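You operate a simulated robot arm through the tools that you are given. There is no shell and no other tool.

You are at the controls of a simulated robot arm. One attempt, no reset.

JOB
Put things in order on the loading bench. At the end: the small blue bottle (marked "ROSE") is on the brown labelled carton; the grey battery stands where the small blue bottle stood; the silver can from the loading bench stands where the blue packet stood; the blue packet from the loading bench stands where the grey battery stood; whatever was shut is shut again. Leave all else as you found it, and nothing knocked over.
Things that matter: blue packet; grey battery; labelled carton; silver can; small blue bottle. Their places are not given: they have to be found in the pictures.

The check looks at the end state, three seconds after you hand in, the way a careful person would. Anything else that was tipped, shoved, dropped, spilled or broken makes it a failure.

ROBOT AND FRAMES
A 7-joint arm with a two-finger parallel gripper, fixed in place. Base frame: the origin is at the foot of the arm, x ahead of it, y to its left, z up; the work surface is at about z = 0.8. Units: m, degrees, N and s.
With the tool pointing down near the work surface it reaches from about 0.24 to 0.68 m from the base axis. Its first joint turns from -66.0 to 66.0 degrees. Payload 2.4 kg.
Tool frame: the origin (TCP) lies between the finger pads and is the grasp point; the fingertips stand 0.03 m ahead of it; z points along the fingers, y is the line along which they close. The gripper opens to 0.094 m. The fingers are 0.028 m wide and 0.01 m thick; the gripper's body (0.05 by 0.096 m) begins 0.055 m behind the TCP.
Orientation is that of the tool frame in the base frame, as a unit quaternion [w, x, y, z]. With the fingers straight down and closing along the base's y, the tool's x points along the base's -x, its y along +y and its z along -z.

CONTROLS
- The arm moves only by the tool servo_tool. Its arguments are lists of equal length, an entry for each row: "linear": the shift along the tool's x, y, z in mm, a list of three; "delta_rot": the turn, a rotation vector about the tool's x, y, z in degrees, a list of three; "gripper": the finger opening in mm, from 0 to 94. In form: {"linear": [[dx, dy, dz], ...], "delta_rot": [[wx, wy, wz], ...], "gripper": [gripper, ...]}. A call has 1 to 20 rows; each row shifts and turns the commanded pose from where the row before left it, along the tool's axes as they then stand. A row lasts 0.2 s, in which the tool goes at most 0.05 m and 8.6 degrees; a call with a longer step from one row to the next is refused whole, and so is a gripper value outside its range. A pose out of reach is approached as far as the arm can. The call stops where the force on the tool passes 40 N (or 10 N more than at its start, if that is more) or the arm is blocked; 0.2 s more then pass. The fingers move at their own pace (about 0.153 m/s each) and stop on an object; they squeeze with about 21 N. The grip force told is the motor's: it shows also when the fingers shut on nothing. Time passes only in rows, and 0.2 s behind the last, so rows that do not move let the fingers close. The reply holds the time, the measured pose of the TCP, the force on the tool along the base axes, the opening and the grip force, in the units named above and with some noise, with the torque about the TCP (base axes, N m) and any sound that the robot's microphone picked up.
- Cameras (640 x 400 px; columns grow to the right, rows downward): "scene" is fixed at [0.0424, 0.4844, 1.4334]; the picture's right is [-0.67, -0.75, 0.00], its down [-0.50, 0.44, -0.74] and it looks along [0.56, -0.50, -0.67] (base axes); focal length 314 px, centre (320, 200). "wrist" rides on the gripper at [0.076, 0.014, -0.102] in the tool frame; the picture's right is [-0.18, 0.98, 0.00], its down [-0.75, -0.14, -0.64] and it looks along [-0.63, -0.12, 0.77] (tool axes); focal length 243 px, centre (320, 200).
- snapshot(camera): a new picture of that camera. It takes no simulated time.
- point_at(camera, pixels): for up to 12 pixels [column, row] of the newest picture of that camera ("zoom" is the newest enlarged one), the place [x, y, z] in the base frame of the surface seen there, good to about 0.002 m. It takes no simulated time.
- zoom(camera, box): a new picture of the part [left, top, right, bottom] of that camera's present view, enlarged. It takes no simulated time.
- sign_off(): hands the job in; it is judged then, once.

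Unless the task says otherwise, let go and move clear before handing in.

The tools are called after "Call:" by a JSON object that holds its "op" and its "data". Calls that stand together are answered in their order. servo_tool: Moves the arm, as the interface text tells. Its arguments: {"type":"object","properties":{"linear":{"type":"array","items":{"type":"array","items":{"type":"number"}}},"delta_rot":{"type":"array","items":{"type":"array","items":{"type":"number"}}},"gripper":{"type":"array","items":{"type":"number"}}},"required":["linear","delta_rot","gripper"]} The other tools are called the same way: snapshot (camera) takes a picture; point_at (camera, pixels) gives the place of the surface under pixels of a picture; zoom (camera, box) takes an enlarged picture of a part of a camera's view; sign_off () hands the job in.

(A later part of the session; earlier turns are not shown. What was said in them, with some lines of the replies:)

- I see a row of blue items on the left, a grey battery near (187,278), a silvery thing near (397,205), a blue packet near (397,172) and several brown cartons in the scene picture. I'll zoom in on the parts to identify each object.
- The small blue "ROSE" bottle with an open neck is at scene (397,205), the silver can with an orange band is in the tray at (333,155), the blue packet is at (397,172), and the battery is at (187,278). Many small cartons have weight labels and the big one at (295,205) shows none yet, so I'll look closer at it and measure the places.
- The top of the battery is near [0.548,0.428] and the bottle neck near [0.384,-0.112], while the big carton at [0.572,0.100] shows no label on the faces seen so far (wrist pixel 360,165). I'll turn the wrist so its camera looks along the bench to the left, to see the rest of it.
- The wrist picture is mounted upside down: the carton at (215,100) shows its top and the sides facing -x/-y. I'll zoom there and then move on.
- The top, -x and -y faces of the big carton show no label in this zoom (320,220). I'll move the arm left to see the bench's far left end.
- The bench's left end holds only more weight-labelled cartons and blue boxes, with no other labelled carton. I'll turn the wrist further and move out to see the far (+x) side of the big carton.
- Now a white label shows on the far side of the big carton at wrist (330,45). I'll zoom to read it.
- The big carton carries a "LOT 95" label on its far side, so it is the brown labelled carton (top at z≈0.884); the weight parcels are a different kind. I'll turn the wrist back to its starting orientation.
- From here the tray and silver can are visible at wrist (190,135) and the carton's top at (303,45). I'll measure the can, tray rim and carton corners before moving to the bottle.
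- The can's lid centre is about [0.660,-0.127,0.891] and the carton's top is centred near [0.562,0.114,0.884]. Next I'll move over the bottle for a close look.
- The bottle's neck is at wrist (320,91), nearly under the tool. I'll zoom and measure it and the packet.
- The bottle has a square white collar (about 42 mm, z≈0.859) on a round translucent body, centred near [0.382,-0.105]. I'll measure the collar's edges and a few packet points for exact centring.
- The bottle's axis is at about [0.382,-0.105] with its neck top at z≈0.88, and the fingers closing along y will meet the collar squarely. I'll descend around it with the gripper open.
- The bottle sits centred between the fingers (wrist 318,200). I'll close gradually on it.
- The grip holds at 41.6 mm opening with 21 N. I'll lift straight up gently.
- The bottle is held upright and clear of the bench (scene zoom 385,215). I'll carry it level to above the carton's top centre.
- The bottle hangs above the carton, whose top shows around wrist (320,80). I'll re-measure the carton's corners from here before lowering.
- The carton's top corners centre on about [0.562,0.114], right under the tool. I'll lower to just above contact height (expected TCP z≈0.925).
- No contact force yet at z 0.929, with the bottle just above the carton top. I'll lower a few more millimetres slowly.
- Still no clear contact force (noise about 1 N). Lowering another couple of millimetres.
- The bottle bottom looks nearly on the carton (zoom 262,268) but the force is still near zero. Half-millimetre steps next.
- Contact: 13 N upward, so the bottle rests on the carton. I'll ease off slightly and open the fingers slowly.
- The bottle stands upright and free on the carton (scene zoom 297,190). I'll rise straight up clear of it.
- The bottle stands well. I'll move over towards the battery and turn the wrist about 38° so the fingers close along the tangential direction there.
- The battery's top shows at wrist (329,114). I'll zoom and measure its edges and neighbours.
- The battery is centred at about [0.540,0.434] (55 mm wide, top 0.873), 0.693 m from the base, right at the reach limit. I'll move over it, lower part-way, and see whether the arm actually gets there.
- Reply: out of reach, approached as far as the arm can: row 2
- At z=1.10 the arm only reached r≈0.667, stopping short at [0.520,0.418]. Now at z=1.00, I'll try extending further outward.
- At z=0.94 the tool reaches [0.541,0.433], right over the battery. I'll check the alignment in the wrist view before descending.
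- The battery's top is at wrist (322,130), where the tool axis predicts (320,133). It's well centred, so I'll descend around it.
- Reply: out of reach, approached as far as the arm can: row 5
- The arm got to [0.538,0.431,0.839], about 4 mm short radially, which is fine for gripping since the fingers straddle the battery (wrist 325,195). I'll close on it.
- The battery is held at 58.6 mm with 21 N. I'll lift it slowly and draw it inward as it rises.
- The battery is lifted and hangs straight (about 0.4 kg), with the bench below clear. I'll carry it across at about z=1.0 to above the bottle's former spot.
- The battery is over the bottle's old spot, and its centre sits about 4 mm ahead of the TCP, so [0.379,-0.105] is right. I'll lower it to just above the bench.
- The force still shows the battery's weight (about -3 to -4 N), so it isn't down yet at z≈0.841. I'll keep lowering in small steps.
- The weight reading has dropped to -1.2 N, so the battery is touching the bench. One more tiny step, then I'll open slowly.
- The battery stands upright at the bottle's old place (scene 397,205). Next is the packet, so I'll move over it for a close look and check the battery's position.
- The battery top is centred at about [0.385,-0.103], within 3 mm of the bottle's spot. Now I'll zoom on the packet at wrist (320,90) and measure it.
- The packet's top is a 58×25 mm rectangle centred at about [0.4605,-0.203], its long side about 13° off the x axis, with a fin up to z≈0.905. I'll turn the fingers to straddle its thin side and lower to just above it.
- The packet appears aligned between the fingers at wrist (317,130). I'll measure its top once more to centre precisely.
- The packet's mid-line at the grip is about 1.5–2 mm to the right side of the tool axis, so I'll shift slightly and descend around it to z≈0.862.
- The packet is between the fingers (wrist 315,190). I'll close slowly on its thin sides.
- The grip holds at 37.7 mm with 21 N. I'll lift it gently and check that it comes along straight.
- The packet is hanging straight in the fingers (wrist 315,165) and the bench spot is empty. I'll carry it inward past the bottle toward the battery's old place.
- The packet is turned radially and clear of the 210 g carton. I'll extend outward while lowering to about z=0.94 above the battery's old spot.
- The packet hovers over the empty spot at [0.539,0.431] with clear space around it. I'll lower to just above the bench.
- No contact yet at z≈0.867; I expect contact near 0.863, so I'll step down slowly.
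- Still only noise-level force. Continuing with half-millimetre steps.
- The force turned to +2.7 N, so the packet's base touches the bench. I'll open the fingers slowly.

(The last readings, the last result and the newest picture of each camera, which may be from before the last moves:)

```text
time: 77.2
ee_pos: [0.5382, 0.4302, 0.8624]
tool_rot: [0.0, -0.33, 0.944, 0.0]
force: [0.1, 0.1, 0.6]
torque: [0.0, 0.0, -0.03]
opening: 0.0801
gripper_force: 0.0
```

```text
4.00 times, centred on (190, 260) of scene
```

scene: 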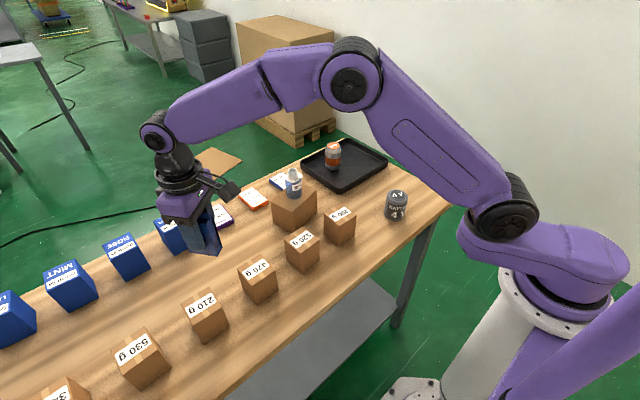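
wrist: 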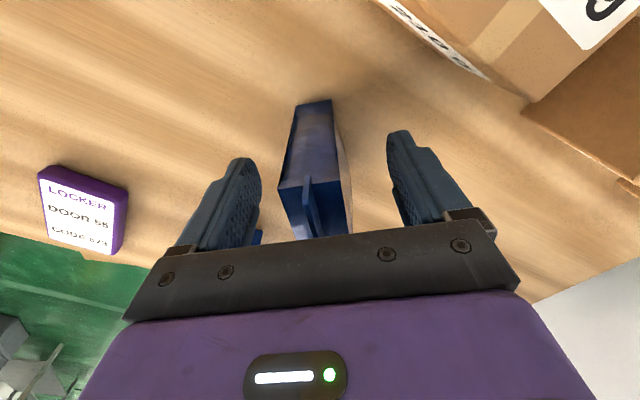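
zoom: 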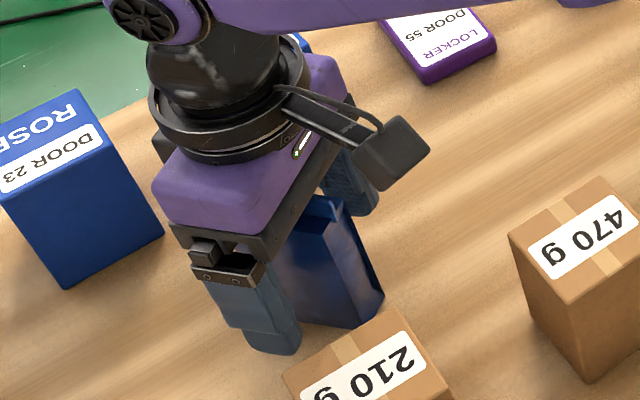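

The packet stands on its own at the battery's old place (zoom 325,270). I'll rise straight up clear of its fin, then draw inward.

Call:
{"op": "servo_tool", "data": {"linear": [[0, 0, -8], [0, 0, -20], [0, 0, -25], [0, 0, -25], [0, 0, -20], [12, 0, -25], [20, 0, -30], [25, 0, -30], [0, 0, 0]], "delta_rot": [[0, 0, 0], [0, 0, 0], [0, 0, 0], [0, 0, 0], [0, 0, 0], [0, 0, 0], [0, 0, 0], [0, 0, 0], [0, 0, 0]], "gripper": [84, 90, 94, 94, 94, 94, 94, 94, 94]}}

Call:
{"op": "snapshot", "data": {"camera": "wrist"}}

Call:
{"op": "snapshot", "data": {"camera": "scene"}}

```text
time: 79.2
ee_pos: [0.4944, 0.3948, 1.0459]
tool_rot: [0.0, -0.33, 0.944, 0.0]
force: [-0.6, -0.2, 0.2]
torque: [-0.03, 0.01, -0.02]
opening: 0.0942
gripper_force: 0.1
```

```text
taken
```

wrist: 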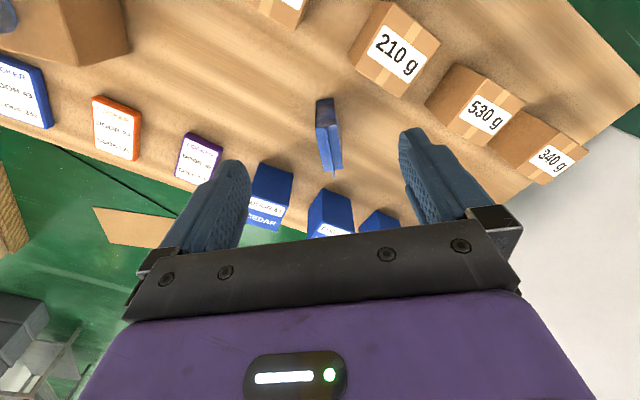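

```text
taken
```

scene: 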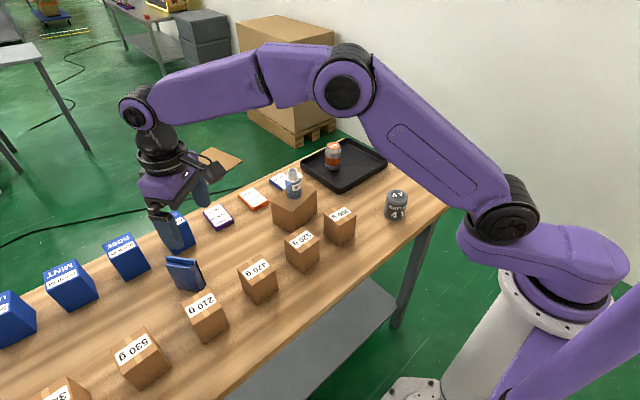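

The packet stands upright where the battery was (wrist 329,140; scene 185,275). I'll check its position, then head inward and around toward the can in the tray.

Call:
{"op": "point_at", "data": {"camera": "wrist", "pixels": [[318, 127], [336, 124], [325, 165], [341, 163], [329, 145], [320, 145], [337, 140]]}}

Call:
{"op": "servo_tool", "data": {"linear": [[30.2, -23, -2], [30.2, -23, -2], [30.2, -23, -2], [30.2, -23, -2], [30.2, -23, -2], [30.2, -23, -2], [30.2, -23, -2], [30.2, -23, -2], [0, 0, 0], [0, 0, 0], [0, 0, 0], [0, 0, 0], [0, 0, 0], [0, 0, 0], [0, 0, 0]], "delta_rot": [[0, 0, 0], [0, 0, 0], [0, 0, 0], [0, 0, 0], [0, 0, 0], [0, 0, 0], [0, 0, 0], [0, 0, 0], [0, 0, 8.25], [0, 0, 8.25], [0, 0, 8.25], [0, 0, 8.25], [0, 0, 8.25], [0, 0, 8.25], [0, 0, 0]], "gripper": [94, 94, 94, 94, 94, 94, 94, 94, 94, 94, 94, 94, 94, 94, 94]}}

Call:
{"op": "servo_tool", "data": {"linear": [[-27.2, -22.1, 3], [-27.2, -22.1, 3], [-27.2, -22.1, 3], [-27.2, -22.1, 3], [-27.2, -22.1, 3], [-27.2, -22.1, 3], [-27.2, -22.1, 3], [-27.2, -22.1, 3], [0, 0, 0]], "delta_rot": [[0, 0, 0], [0, 0, 0], [0, 0, 0], [0, 0, 0], [0, 0, 0], [0, 0, 0], [0, 0, 0], [0, 0, 0], [0, 0, 0]], "gripper": [94, 94, 94, 94, 94, 94, 94, 94, 94]}}

Call:
{"op": "snapshot", "data": {"camera": "wrist"}}

Call:
{"op": "snapshot", "data": {"camera": "scene"}}

```text
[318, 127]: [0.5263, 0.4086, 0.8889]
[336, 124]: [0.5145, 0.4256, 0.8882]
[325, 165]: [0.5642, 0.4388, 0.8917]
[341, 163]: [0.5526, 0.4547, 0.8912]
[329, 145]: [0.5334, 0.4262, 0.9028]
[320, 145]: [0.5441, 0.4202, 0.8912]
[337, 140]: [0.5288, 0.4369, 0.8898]
```

```text
time: 82.4
ee_pos: [0.4195, 0.1014, 1.0614]
tool_rot: [-0.001, 0.097, 0.995, -0.001]
force: [0.0, 0.0, 0.2]
torque: [0.02, 0.03, -0.01]
opening: 0.094
gripper_force: 0.1
```

```text
time: 84.4
ee_pos: [0.5985, -0.1134, 1.0371]
tool_rot: [0.0, 0.096, 0.995, 0.0]
force: [-0.8, 0.2, -0.7]
torque: [-0.01, -0.02, -0.01]
opening: 0.094
gripper_force: 0.0
```

```text
taken
```

wrist: 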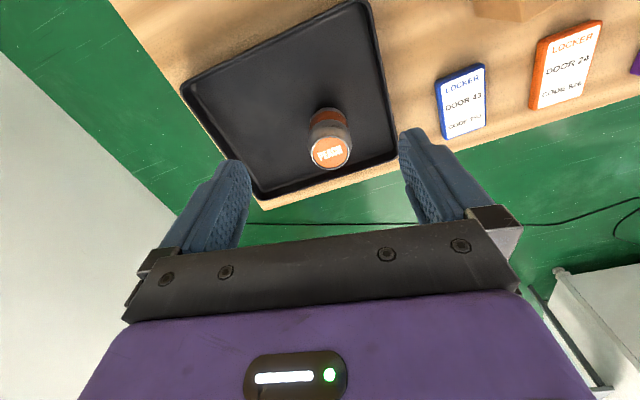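

```text
taken
```

scene: 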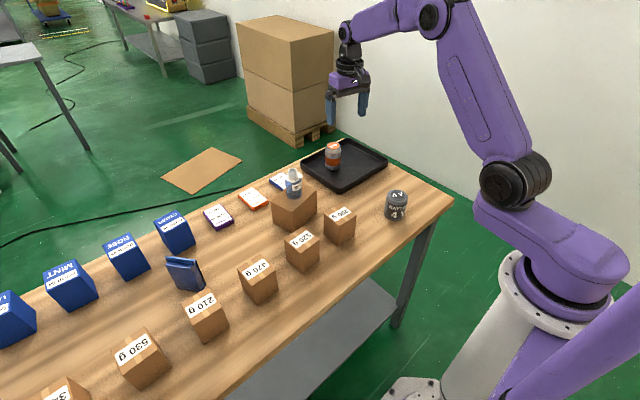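

The packet's centre is [0.539,0.432], right where the battery stood. Now I'll measure the can at wrist (330,140) and the tray rim around it.

Call:
{"op": "zoom", "data": {"camera": "wrist", "box": [270, 80, 400, 200]}}

Call:
{"op": "point_at", "data": {"camera": "wrist", "pixels": [[330, 153], [314, 155], [347, 150], [329, 140], [332, 166], [316, 125], [344, 122], [330, 118], [397, 155], [392, 110], [262, 195], [225, 150]]}}

```text
3.33 times, centred on (335, 140) of wrist
```

zoom: 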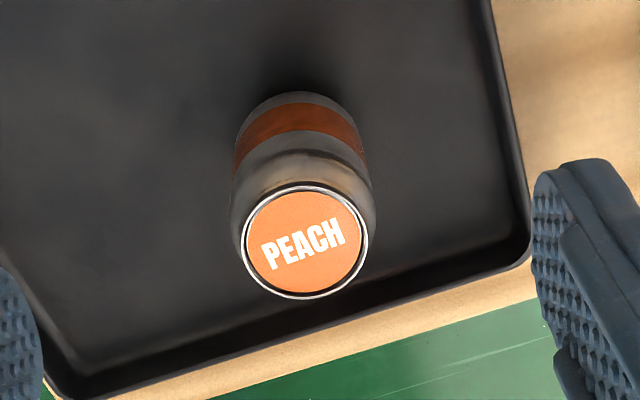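

```text
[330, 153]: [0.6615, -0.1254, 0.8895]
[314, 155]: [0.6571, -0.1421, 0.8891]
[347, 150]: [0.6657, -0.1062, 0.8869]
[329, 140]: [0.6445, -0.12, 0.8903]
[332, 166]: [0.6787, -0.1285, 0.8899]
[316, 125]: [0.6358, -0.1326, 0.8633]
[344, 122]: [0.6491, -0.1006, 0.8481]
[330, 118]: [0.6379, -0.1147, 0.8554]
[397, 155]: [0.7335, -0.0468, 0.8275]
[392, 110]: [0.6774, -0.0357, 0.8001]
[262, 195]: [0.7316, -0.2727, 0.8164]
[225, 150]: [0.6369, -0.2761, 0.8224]
```

The can is centred at about [0.661,-0.125] (about 52 mm wide), with the tray rim 70 mm or more away on each side. I'll move above it, dropping to z≈0.975, and set the opening to 80 mm.

Call:
{"op": "servo_tool", "data": {"linear": [[-16, 0, 20], [-22, 0, 20], [-25.6, 0.5, 22], [0, 0, 0]], "delta_rot": [[0, 0, 0], [0, 0, 0], [0, 0, 0], [0, 0, 0]], "gripper": [80, 80, 80, 80]}}

Call:
{"op": "snapshot", "data": {"camera": "wrist"}}

Call:
{"op": "zoom", "data": {"camera": "scene", "box": [270, 90, 410, 200]}}

```text
time: 85.4
ee_pos: [0.6624, -0.1269, 0.9757]
tool_rot: [0.0, 0.096, 0.995, 0.0]
force: [-0.5, -0.2, 0.0]
torque: [-0.01, 0.01, -0.01]
opening: 0.0801
gripper_force: 0.1
```

```text
taken
```

wrist: 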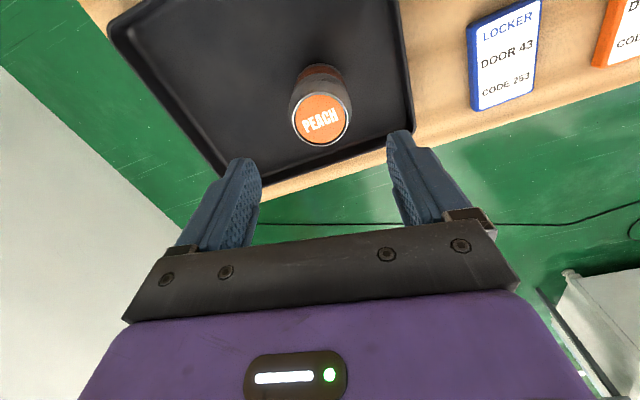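

```text
3.64 times, centred on (340, 145) of scene
```

zoom: 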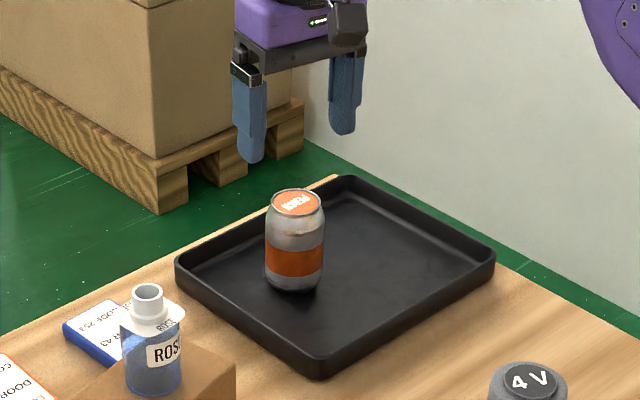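

The lid is at wrist (321,119), within about 3 mm of the tool axis. I'll correct slightly and descend around the can to z≈0.85, staying above the tray floor.

Call:
{"op": "servo_tool", "data": {"linear": [[2.5, 0, 18], [0, 0, 26], [0, 0, 28], [0, 0, 26], [0, 0, 18], [0, 0, 9], [0, 0, 0]], "delta_rot": [[0, 0, 0], [0, 0, 0], [0, 0, 0], [0, 0, 0], [0, 0, 0], [0, 0, 0], [0, 0, 0]], "gripper": [80, 80, 80, 80, 80, 80, 80]}}

Call:
{"op": "snapshot", "data": {"camera": "wrist"}}

Call:
{"op": "zoom", "data": {"camera": "scene", "box": [280, 100, 400, 200]}}

```text
time: 87.0
ee_pos: [0.6597, -0.1249, 0.851]
tool_rot: [0.0, 0.096, 0.995, 0.0]
force: [-0.8, 0.4, -0.2]
torque: [0.0, 0.01, 0.01]
opening: 0.0801
gripper_force: 0.1
```

```text
taken
```

wrist: 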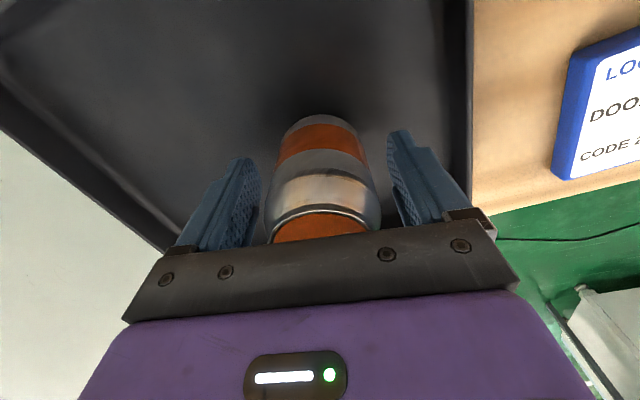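

```text
4.00 times, centred on (340, 150) of scene
```

zoom: 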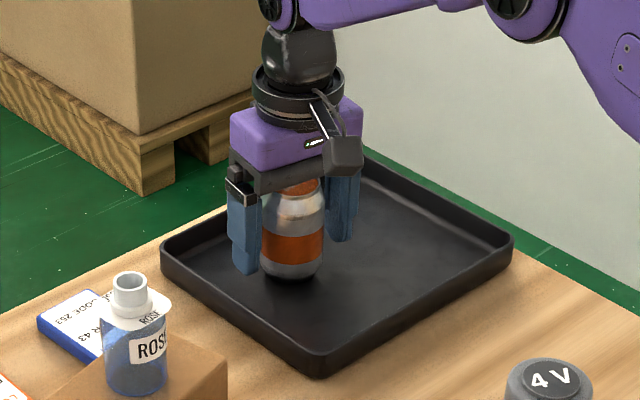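

The can is centred between the fingers (wrist 322,190) and no contact is felt. I'll close gradually.

Call:
{"op": "servo_tool", "data": {"linear": [[0, 0, 0], [0, 0, 0], [0, 0, 0], [0, 0, 0], [0, 0, 0], [0, 0, 0], [0, 0, 0]], "delta_rot": [[0, 0, 0], [0, 0, 0], [0, 0, 0], [0, 0, 0], [0, 0, 0], [0, 0, 0], [0, 0, 0]], "gripper": [68, 60, 56, 52, 46, 35, 20]}}

Call:
{"op": "snapshot", "data": {"camera": "wrist"}}

```text
time: 88.6
ee_pos: [0.6597, -0.1256, 0.8514]
tool_rot: [0.0, 0.097, 0.995, 0.0]
force: [0.9, -0.2, 1.5]
torque: [0.0, 0.02, -0.01]
opening: 0.0527
gripper_force: 21.1
```

```text
taken
```

wrist: 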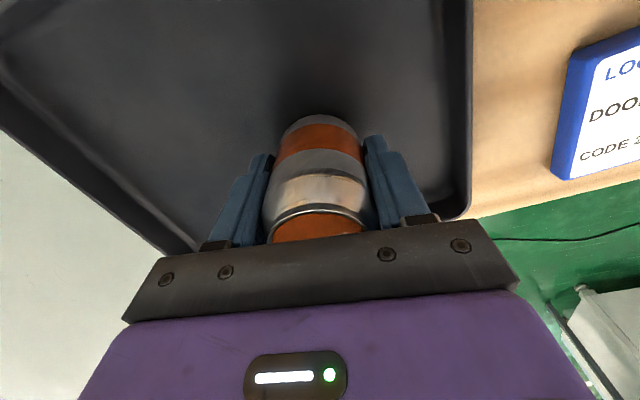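

The can is held at 52.7 mm with 21 N. I'll lift it straight up out of the tray.

Call:
{"op": "servo_tool", "data": {"linear": [[0, 0, -4], [0, 0, -10], [0, 0, -18], [0, 0, -24], [0, 0, -24], [0, 0, -20], [0, 0, -12], [0, 0, -6], [0, 0, 0]], "delta_rot": [[0, 0, 0], [0, 0, 0], [0, 0, 0], [0, 0, 0], [0, 0, 0], [0, 0, 0], [0, 0, 0], [0, 0, 0], [0, 0, 0]], "gripper": [20, 20, 20, 20, 20, 20, 20, 20, 20]}}

Call:
{"op": "snapshot", "data": {"camera": "wrist"}}

Call:
{"op": "zoom", "data": {"camera": "scene", "box": [280, 80, 440, 220]}}

```text
time: 90.6
ee_pos: [0.6586, -0.1262, 0.9694]
tool_rot: [0.0, 0.096, 0.995, 0.0]
force: [0.2, -0.2, -1.5]
torque: [0.04, 0.0, 0.0]
opening: 0.0528
gripper_force: 21.2
```

```text
taken
```

wrist: 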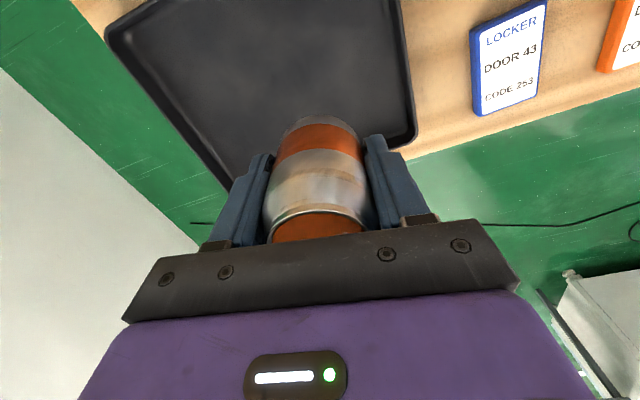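

```text
2.86 times, centred on (360, 150) of scene
```

zoom: 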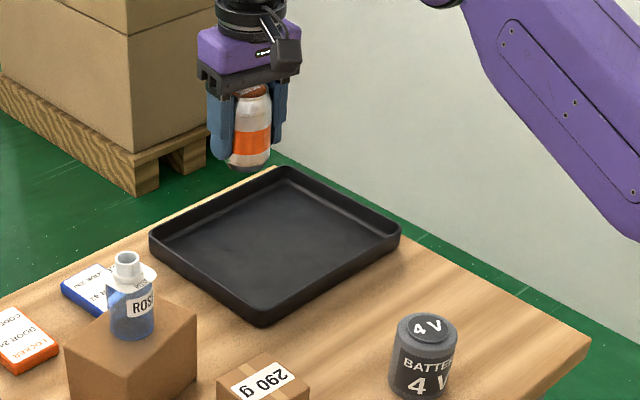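

The can hangs straight and the tray is undisturbed. I'll carry it to above the packet's former spot at [0.460,-0.204].

Call:
{"op": "servo_tool", "data": {"linear": [[11.3, -7.15, 0], [22.65, -14.3, 0], [22.65, -14.3, 0], [22.65, -14.3, 0], [22.65, -14.3, 0], [22.65, -14.3, 0], [22.65, -14.3, 0], [22.65, -14.3, 0], [11.3, -7.15, 0], [0, 0, 0]], "delta_rot": [[0, 0, 0], [0, 0, 0], [0, 0, 0], [0, 0, 0], [0, 0, 0], [0, 0, 0], [0, 0, 0], [0, 0, 0], [0, 0, 0], [0, 0, 0]], "gripper": [20, 20, 20, 20, 20, 20, 20, 20, 20, 20]}}

Call:
{"op": "snapshot", "data": {"camera": "wrist"}}

Call:
{"op": "snapshot", "data": {"camera": "scene"}}

```text
time: 92.8
ee_pos: [0.4605, -0.2032, 0.9681]
tool_rot: [-0.001, 0.096, 0.995, 0.0]
force: [-0.5, -0.4, -2.2]
torque: [-0.04, -0.04, -0.04]
opening: 0.0527
gripper_force: 21.0
```

```text
taken
```

wrist: 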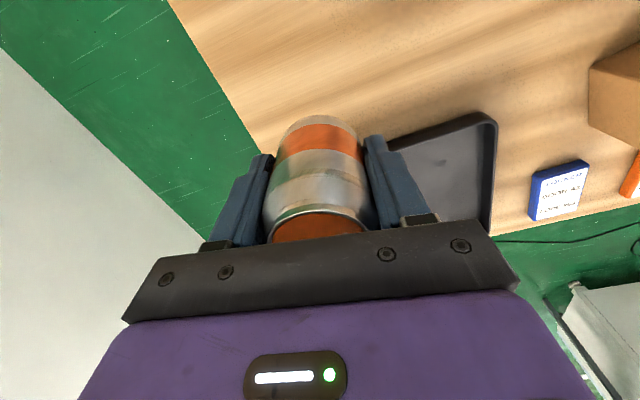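

```text
taken
```

scene: 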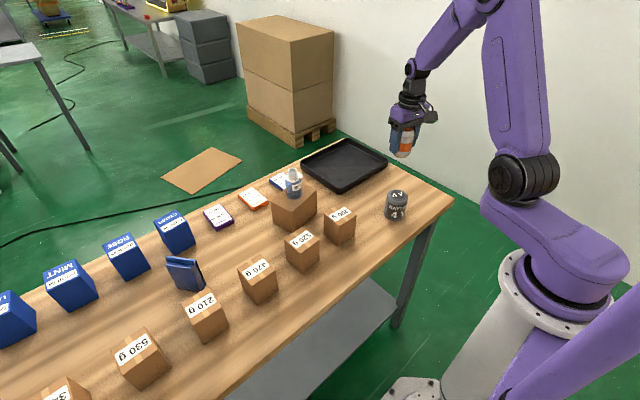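

The can is over the packet's old spot at [0.460,-0.203]. I'll lower to just above the bench (contact expected near z≈0.847).

Call:
{"op": "servo_tool", "data": {"linear": [[0, 0, 8], [0, 0, 18], [0, 0, 24], [0, 0, 24], [0, 0, 20], [0, 0, 12], [0, 0, 6], [0, 0, 3], [0, 0, 0]], "delta_rot": [[0, 0, 0], [0, 0, 0], [0, 0, 0], [0, 0, 0], [0, 0, 0], [0, 0, 0], [0, 0, 0], [0, 0, 0], [0, 0, 0]], "gripper": [20, 20, 20, 20, 20, 20, 20, 20, 20]}}

Call:
{"op": "servo_tool", "data": {"linear": [[0, 0, 1], [0, 0, 1], [0, 0, 0.6], [0, 0, 0]], "delta_rot": [[0, 0, 0], [0, 0, 0], [0, 0, 0], [0, 0, 0]], "gripper": [20, 20, 20, 20]}}

Call:
{"op": "zoom", "data": {"camera": "scene", "box": [350, 120, 450, 220]}}

```text
time: 94.8
ee_pos: [0.4607, -0.2036, 0.8528]
tool_rot: [0.0, 0.096, 0.995, 0.0]
force: [0.3, 0.1, -2.2]
torque: [-0.01, -0.03, 0.03]
opening: 0.0525
gripper_force: 20.5
```

```text
time: 95.8
ee_pos: [0.4605, -0.2038, 0.8513]
tool_rot: [0.0, 0.096, 0.995, 0.0]
force: [0.2, 0.4, -2.3]
torque: [0.0, 0.0, 0.02]
opening: 0.0526
gripper_force: 21.0
```

```text
4.00 times, centred on (400, 170) of scene
```

zoom: 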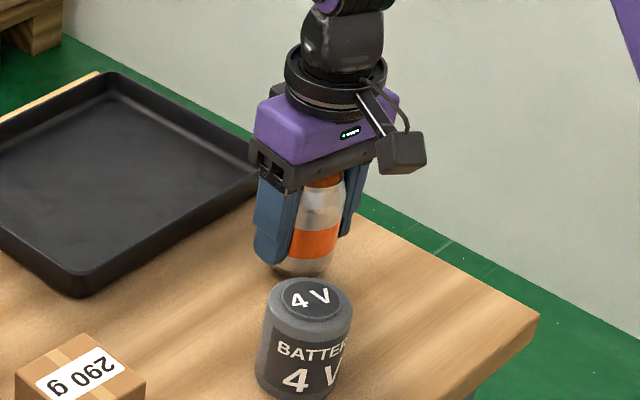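

The force still shows the can's weight (-2.3 N) at z≈0.851, so I'll keep stepping down slowly.

Call:
{"op": "servo_tool", "data": {"linear": [[0, 0, 0.8], [0, 0, 0.8], [0, 0, 0]], "delta_rot": [[0, 0, 0], [0, 0, 0], [0, 0, 0]], "gripper": [20, 20, 20]}}

Call:
{"op": "servo_tool", "data": {"linear": [[0, 0, 0.5], [0, 0, 0.5], [0, 0, 0]], "delta_rot": [[0, 0, 0], [0, 0, 0], [0, 0, 0]], "gripper": [20, 20, 20]}}

```text
time: 96.6
ee_pos: [0.4613, -0.2036, 0.85]
tool_rot: [0.0, 0.096, 0.995, 0.0]
force: [-0.5, -0.5, -2.0]
torque: [0.01, -0.03, -0.02]
opening: 0.0524
gripper_force: 21.3
```

```text
time: 97.4
ee_pos: [0.4607, -0.2036, 0.8473]
tool_rot: [-0.001, 0.096, 0.995, 0.001]
force: [-1.4, -0.4, -1.6]
torque: [0.01, 0.01, -0.02]
opening: 0.0528
gripper_force: 20.8
```

Still about -1.6 N at z≈0.848. Continuing in half-millimetre steps.

Call:
{"op": "servo_tool", "data": {"linear": [[0, 0, 0.5], [0, 0, 0.4], [0, 0, 0]], "delta_rot": [[0, 0, 0], [0, 0, 0], [0, 0, 0]], "gripper": [20, 20, 20]}}

```text
time: 98.2
ee_pos: [0.4602, -0.2033, 0.8475]
tool_rot: [0.0, 0.096, 0.995, 0.0]
force: [0.0, 0.3, -1.9]
torque: [0.01, -0.02, -0.02]
opening: 0.0524
gripper_force: 20.7
```

Call:
{"op": "servo_tool", "data": {"linear": [[0, 0, 0.4], [0, 0, 0.4], [0, 0, 0]], "delta_rot": [[0, 0, 0], [0, 0, 0], [0, 0, 0]], "gripper": [20, 20, 20]}}

```text
time: 99.0
ee_pos: [0.4597, -0.2035, 0.8479]
tool_rot: [-0.001, 0.095, 0.995, 0.0]
force: [-0.4, -0.9, 4.0]
torque: [-0.01, 0.08, 0.0]
opening: 0.0528
gripper_force: 20.8
```

The force has turned to +4 N, so the can now rests on the bench. I'll open the fingers slowly and then rise straight up.

Call:
{"op": "servo_tool", "data": {"linear": [[0, 0, 0], [0, 0, 0], [0, 0, 0], [0, 0, 0], [0, 0, 0], [0, 0, 0], [0, 0, 0]], "delta_rot": [[0, 0, 0], [0, 0, 0], [0, 0, 0], [0, 0, 0], [0, 0, 0], [0, 0, 0], [0, 0, 0]], "gripper": [51, 54, 57, 62, 70, 80, 86]}}

Call:
{"op": "zoom", "data": {"camera": "scene", "box": [350, 120, 450, 220]}}

Call:
{"op": "snapshot", "data": {"camera": "wrist"}}

```text
time: 100.6
ee_pos: [0.4597, -0.2034, 0.8458]
tool_rot: [0.0, 0.096, 0.995, 0.001]
force: [-0.9, 0.3, -0.2]
torque: [-0.01, 0.0, 0.05]
opening: 0.086
gripper_force: 0.1
```

```text
4.00 times, centred on (400, 170) of scene
```

zoom: 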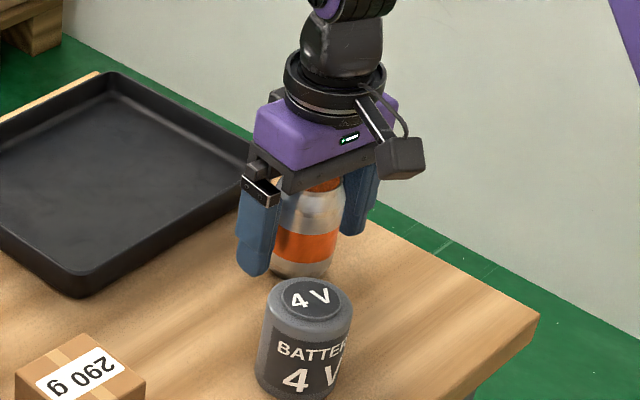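

```text
taken
```

wrist: 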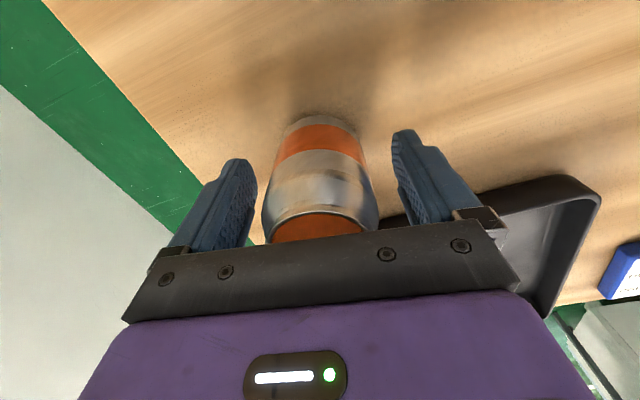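

The can stands free between the open fingers. I'll rise straight up and inspect everything.

Call:
{"op": "servo_tool", "data": {"linear": [[0, 0, -10], [0, 0, -22], [0, 0, -32], [0, 0, -38], [0, 0, -40], [0, 0, -40], [0, 0, -30], [0, 0, 0]], "delta_rot": [[0, 0, 0], [0, 0, 0], [0, 0, 0], [0, 0, 0], [0, 0, 0], [0, 0, 0], [0, 0, 0], [0, 0, 0]], "gripper": [90, 94, 94, 94, 94, 94, 94, 94]}}

Call:
{"op": "snapshot", "data": {"camera": "wrist"}}

Call:
{"op": "snapshot", "data": {"camera": "scene"}}

```text
time: 102.4
ee_pos: [0.4609, -0.2042, 1.0581]
tool_rot: [0.0, 0.096, 0.995, 0.0]
force: [0.7, -0.5, -0.8]
torque: [0.0, 0.02, 0.01]
opening: 0.0941
gripper_force: 0.1
```

```text
taken
```

wrist: 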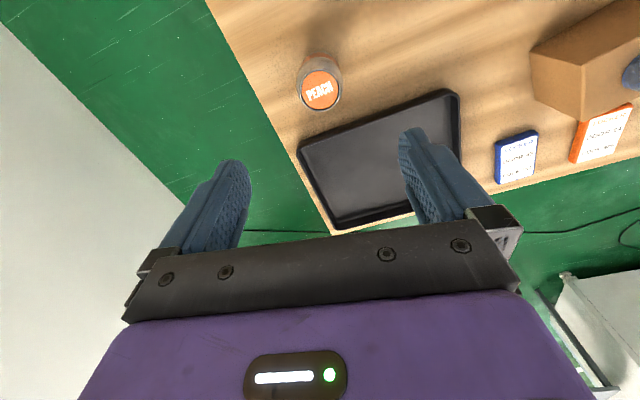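

```text
taken
```

scene: 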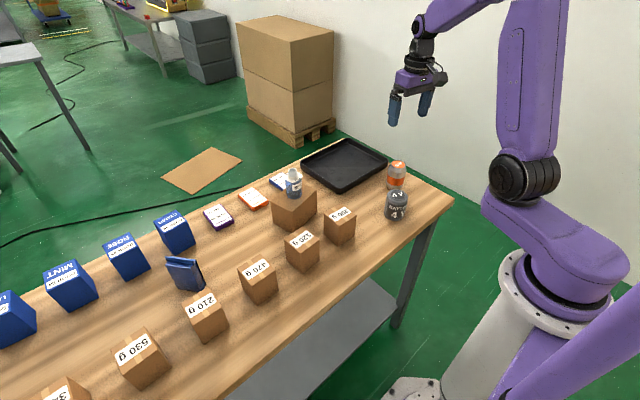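

All four moves look done: the can is at scene (397,175), the battery at (397,205), the packet at (185,275) and the bottle on the carton at (294,185). I'll zoom to verify each one stands properly.

Call:
{"op": "zoom", "data": {"camera": "scene", "box": [340, 130, 460, 230]}}

Call:
{"op": "zoom", "data": {"camera": "scene", "box": [240, 150, 360, 250]}}

Call:
{"op": "zoom", "data": {"camera": "scene", "box": [120, 210, 240, 330]}}

Call:
{"op": "point_at", "data": {"camera": "wrist", "pixels": [[320, 91], [305, 92], [336, 88], [320, 78], [321, 104]]}}

Call:
{"op": "point_at", "data": {"camera": "scene", "pixels": [[295, 200], [340, 215], [302, 240], [257, 268], [205, 308], [140, 350]]}}

```text
4.00 times, centred on (400, 180) of scene
```

zoom: 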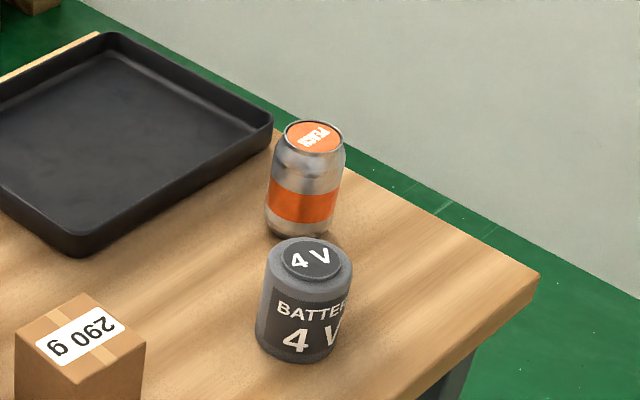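

```text
4.00 times, centred on (300, 200) of scene
```

zoom: 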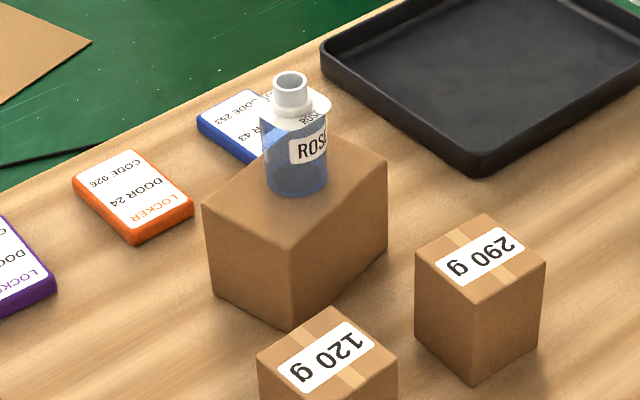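

```text
3.33 times, centred on (180, 270) of scene
```

zoom: 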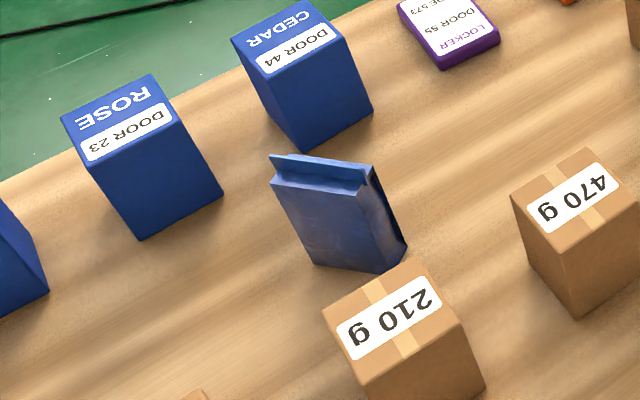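

```text
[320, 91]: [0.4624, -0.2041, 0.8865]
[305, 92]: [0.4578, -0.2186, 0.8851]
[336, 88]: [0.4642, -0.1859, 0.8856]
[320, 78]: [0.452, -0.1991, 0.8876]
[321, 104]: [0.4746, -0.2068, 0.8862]
```

```text
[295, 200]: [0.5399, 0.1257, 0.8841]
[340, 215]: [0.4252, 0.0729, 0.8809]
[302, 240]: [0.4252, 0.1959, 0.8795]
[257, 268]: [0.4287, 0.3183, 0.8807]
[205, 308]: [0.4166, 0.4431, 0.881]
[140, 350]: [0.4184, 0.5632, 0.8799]
```

The can is centred at [0.462,-0.204], the battery, packet and bottle all stand upright in their places, and the cartons, cards and tray read the same as at the start. The gripper is empty and clear, so I'm handing in.

Call:
{"op": "sign_off", "data": {}}

```text
The job is handed in.
```

All four items are in their new places, standing upright, and I've handed the job in. I don't have the check's verdict.

| Item | Where it is now | Fit |
|---|---|---|
| Small blue "ROSE" bottle | On top of the big brown carton | Set down near the centre of the top |
| Grey battery | Where the bottle stood | Within about 3 mm |
| Blue packet | Where the battery stood | Within about 3 mm, turned to a different angle than it had before |
| Silver can | Where the packet stood | Within about 3 mm |

**Which carton:** I took "the brown labelled carton" to be the big one with "LOT 95" on its far side. The six small cartons are also brown and carry weight labels, so the wording was not fully clear. I picked the big one because it is the only one of its kind.

Nothing was knocked over, and I opened nothing that was shut. In the last pictures the cartons, locker cards and tray look unmoved. The gripper is empty and clear of the bench.
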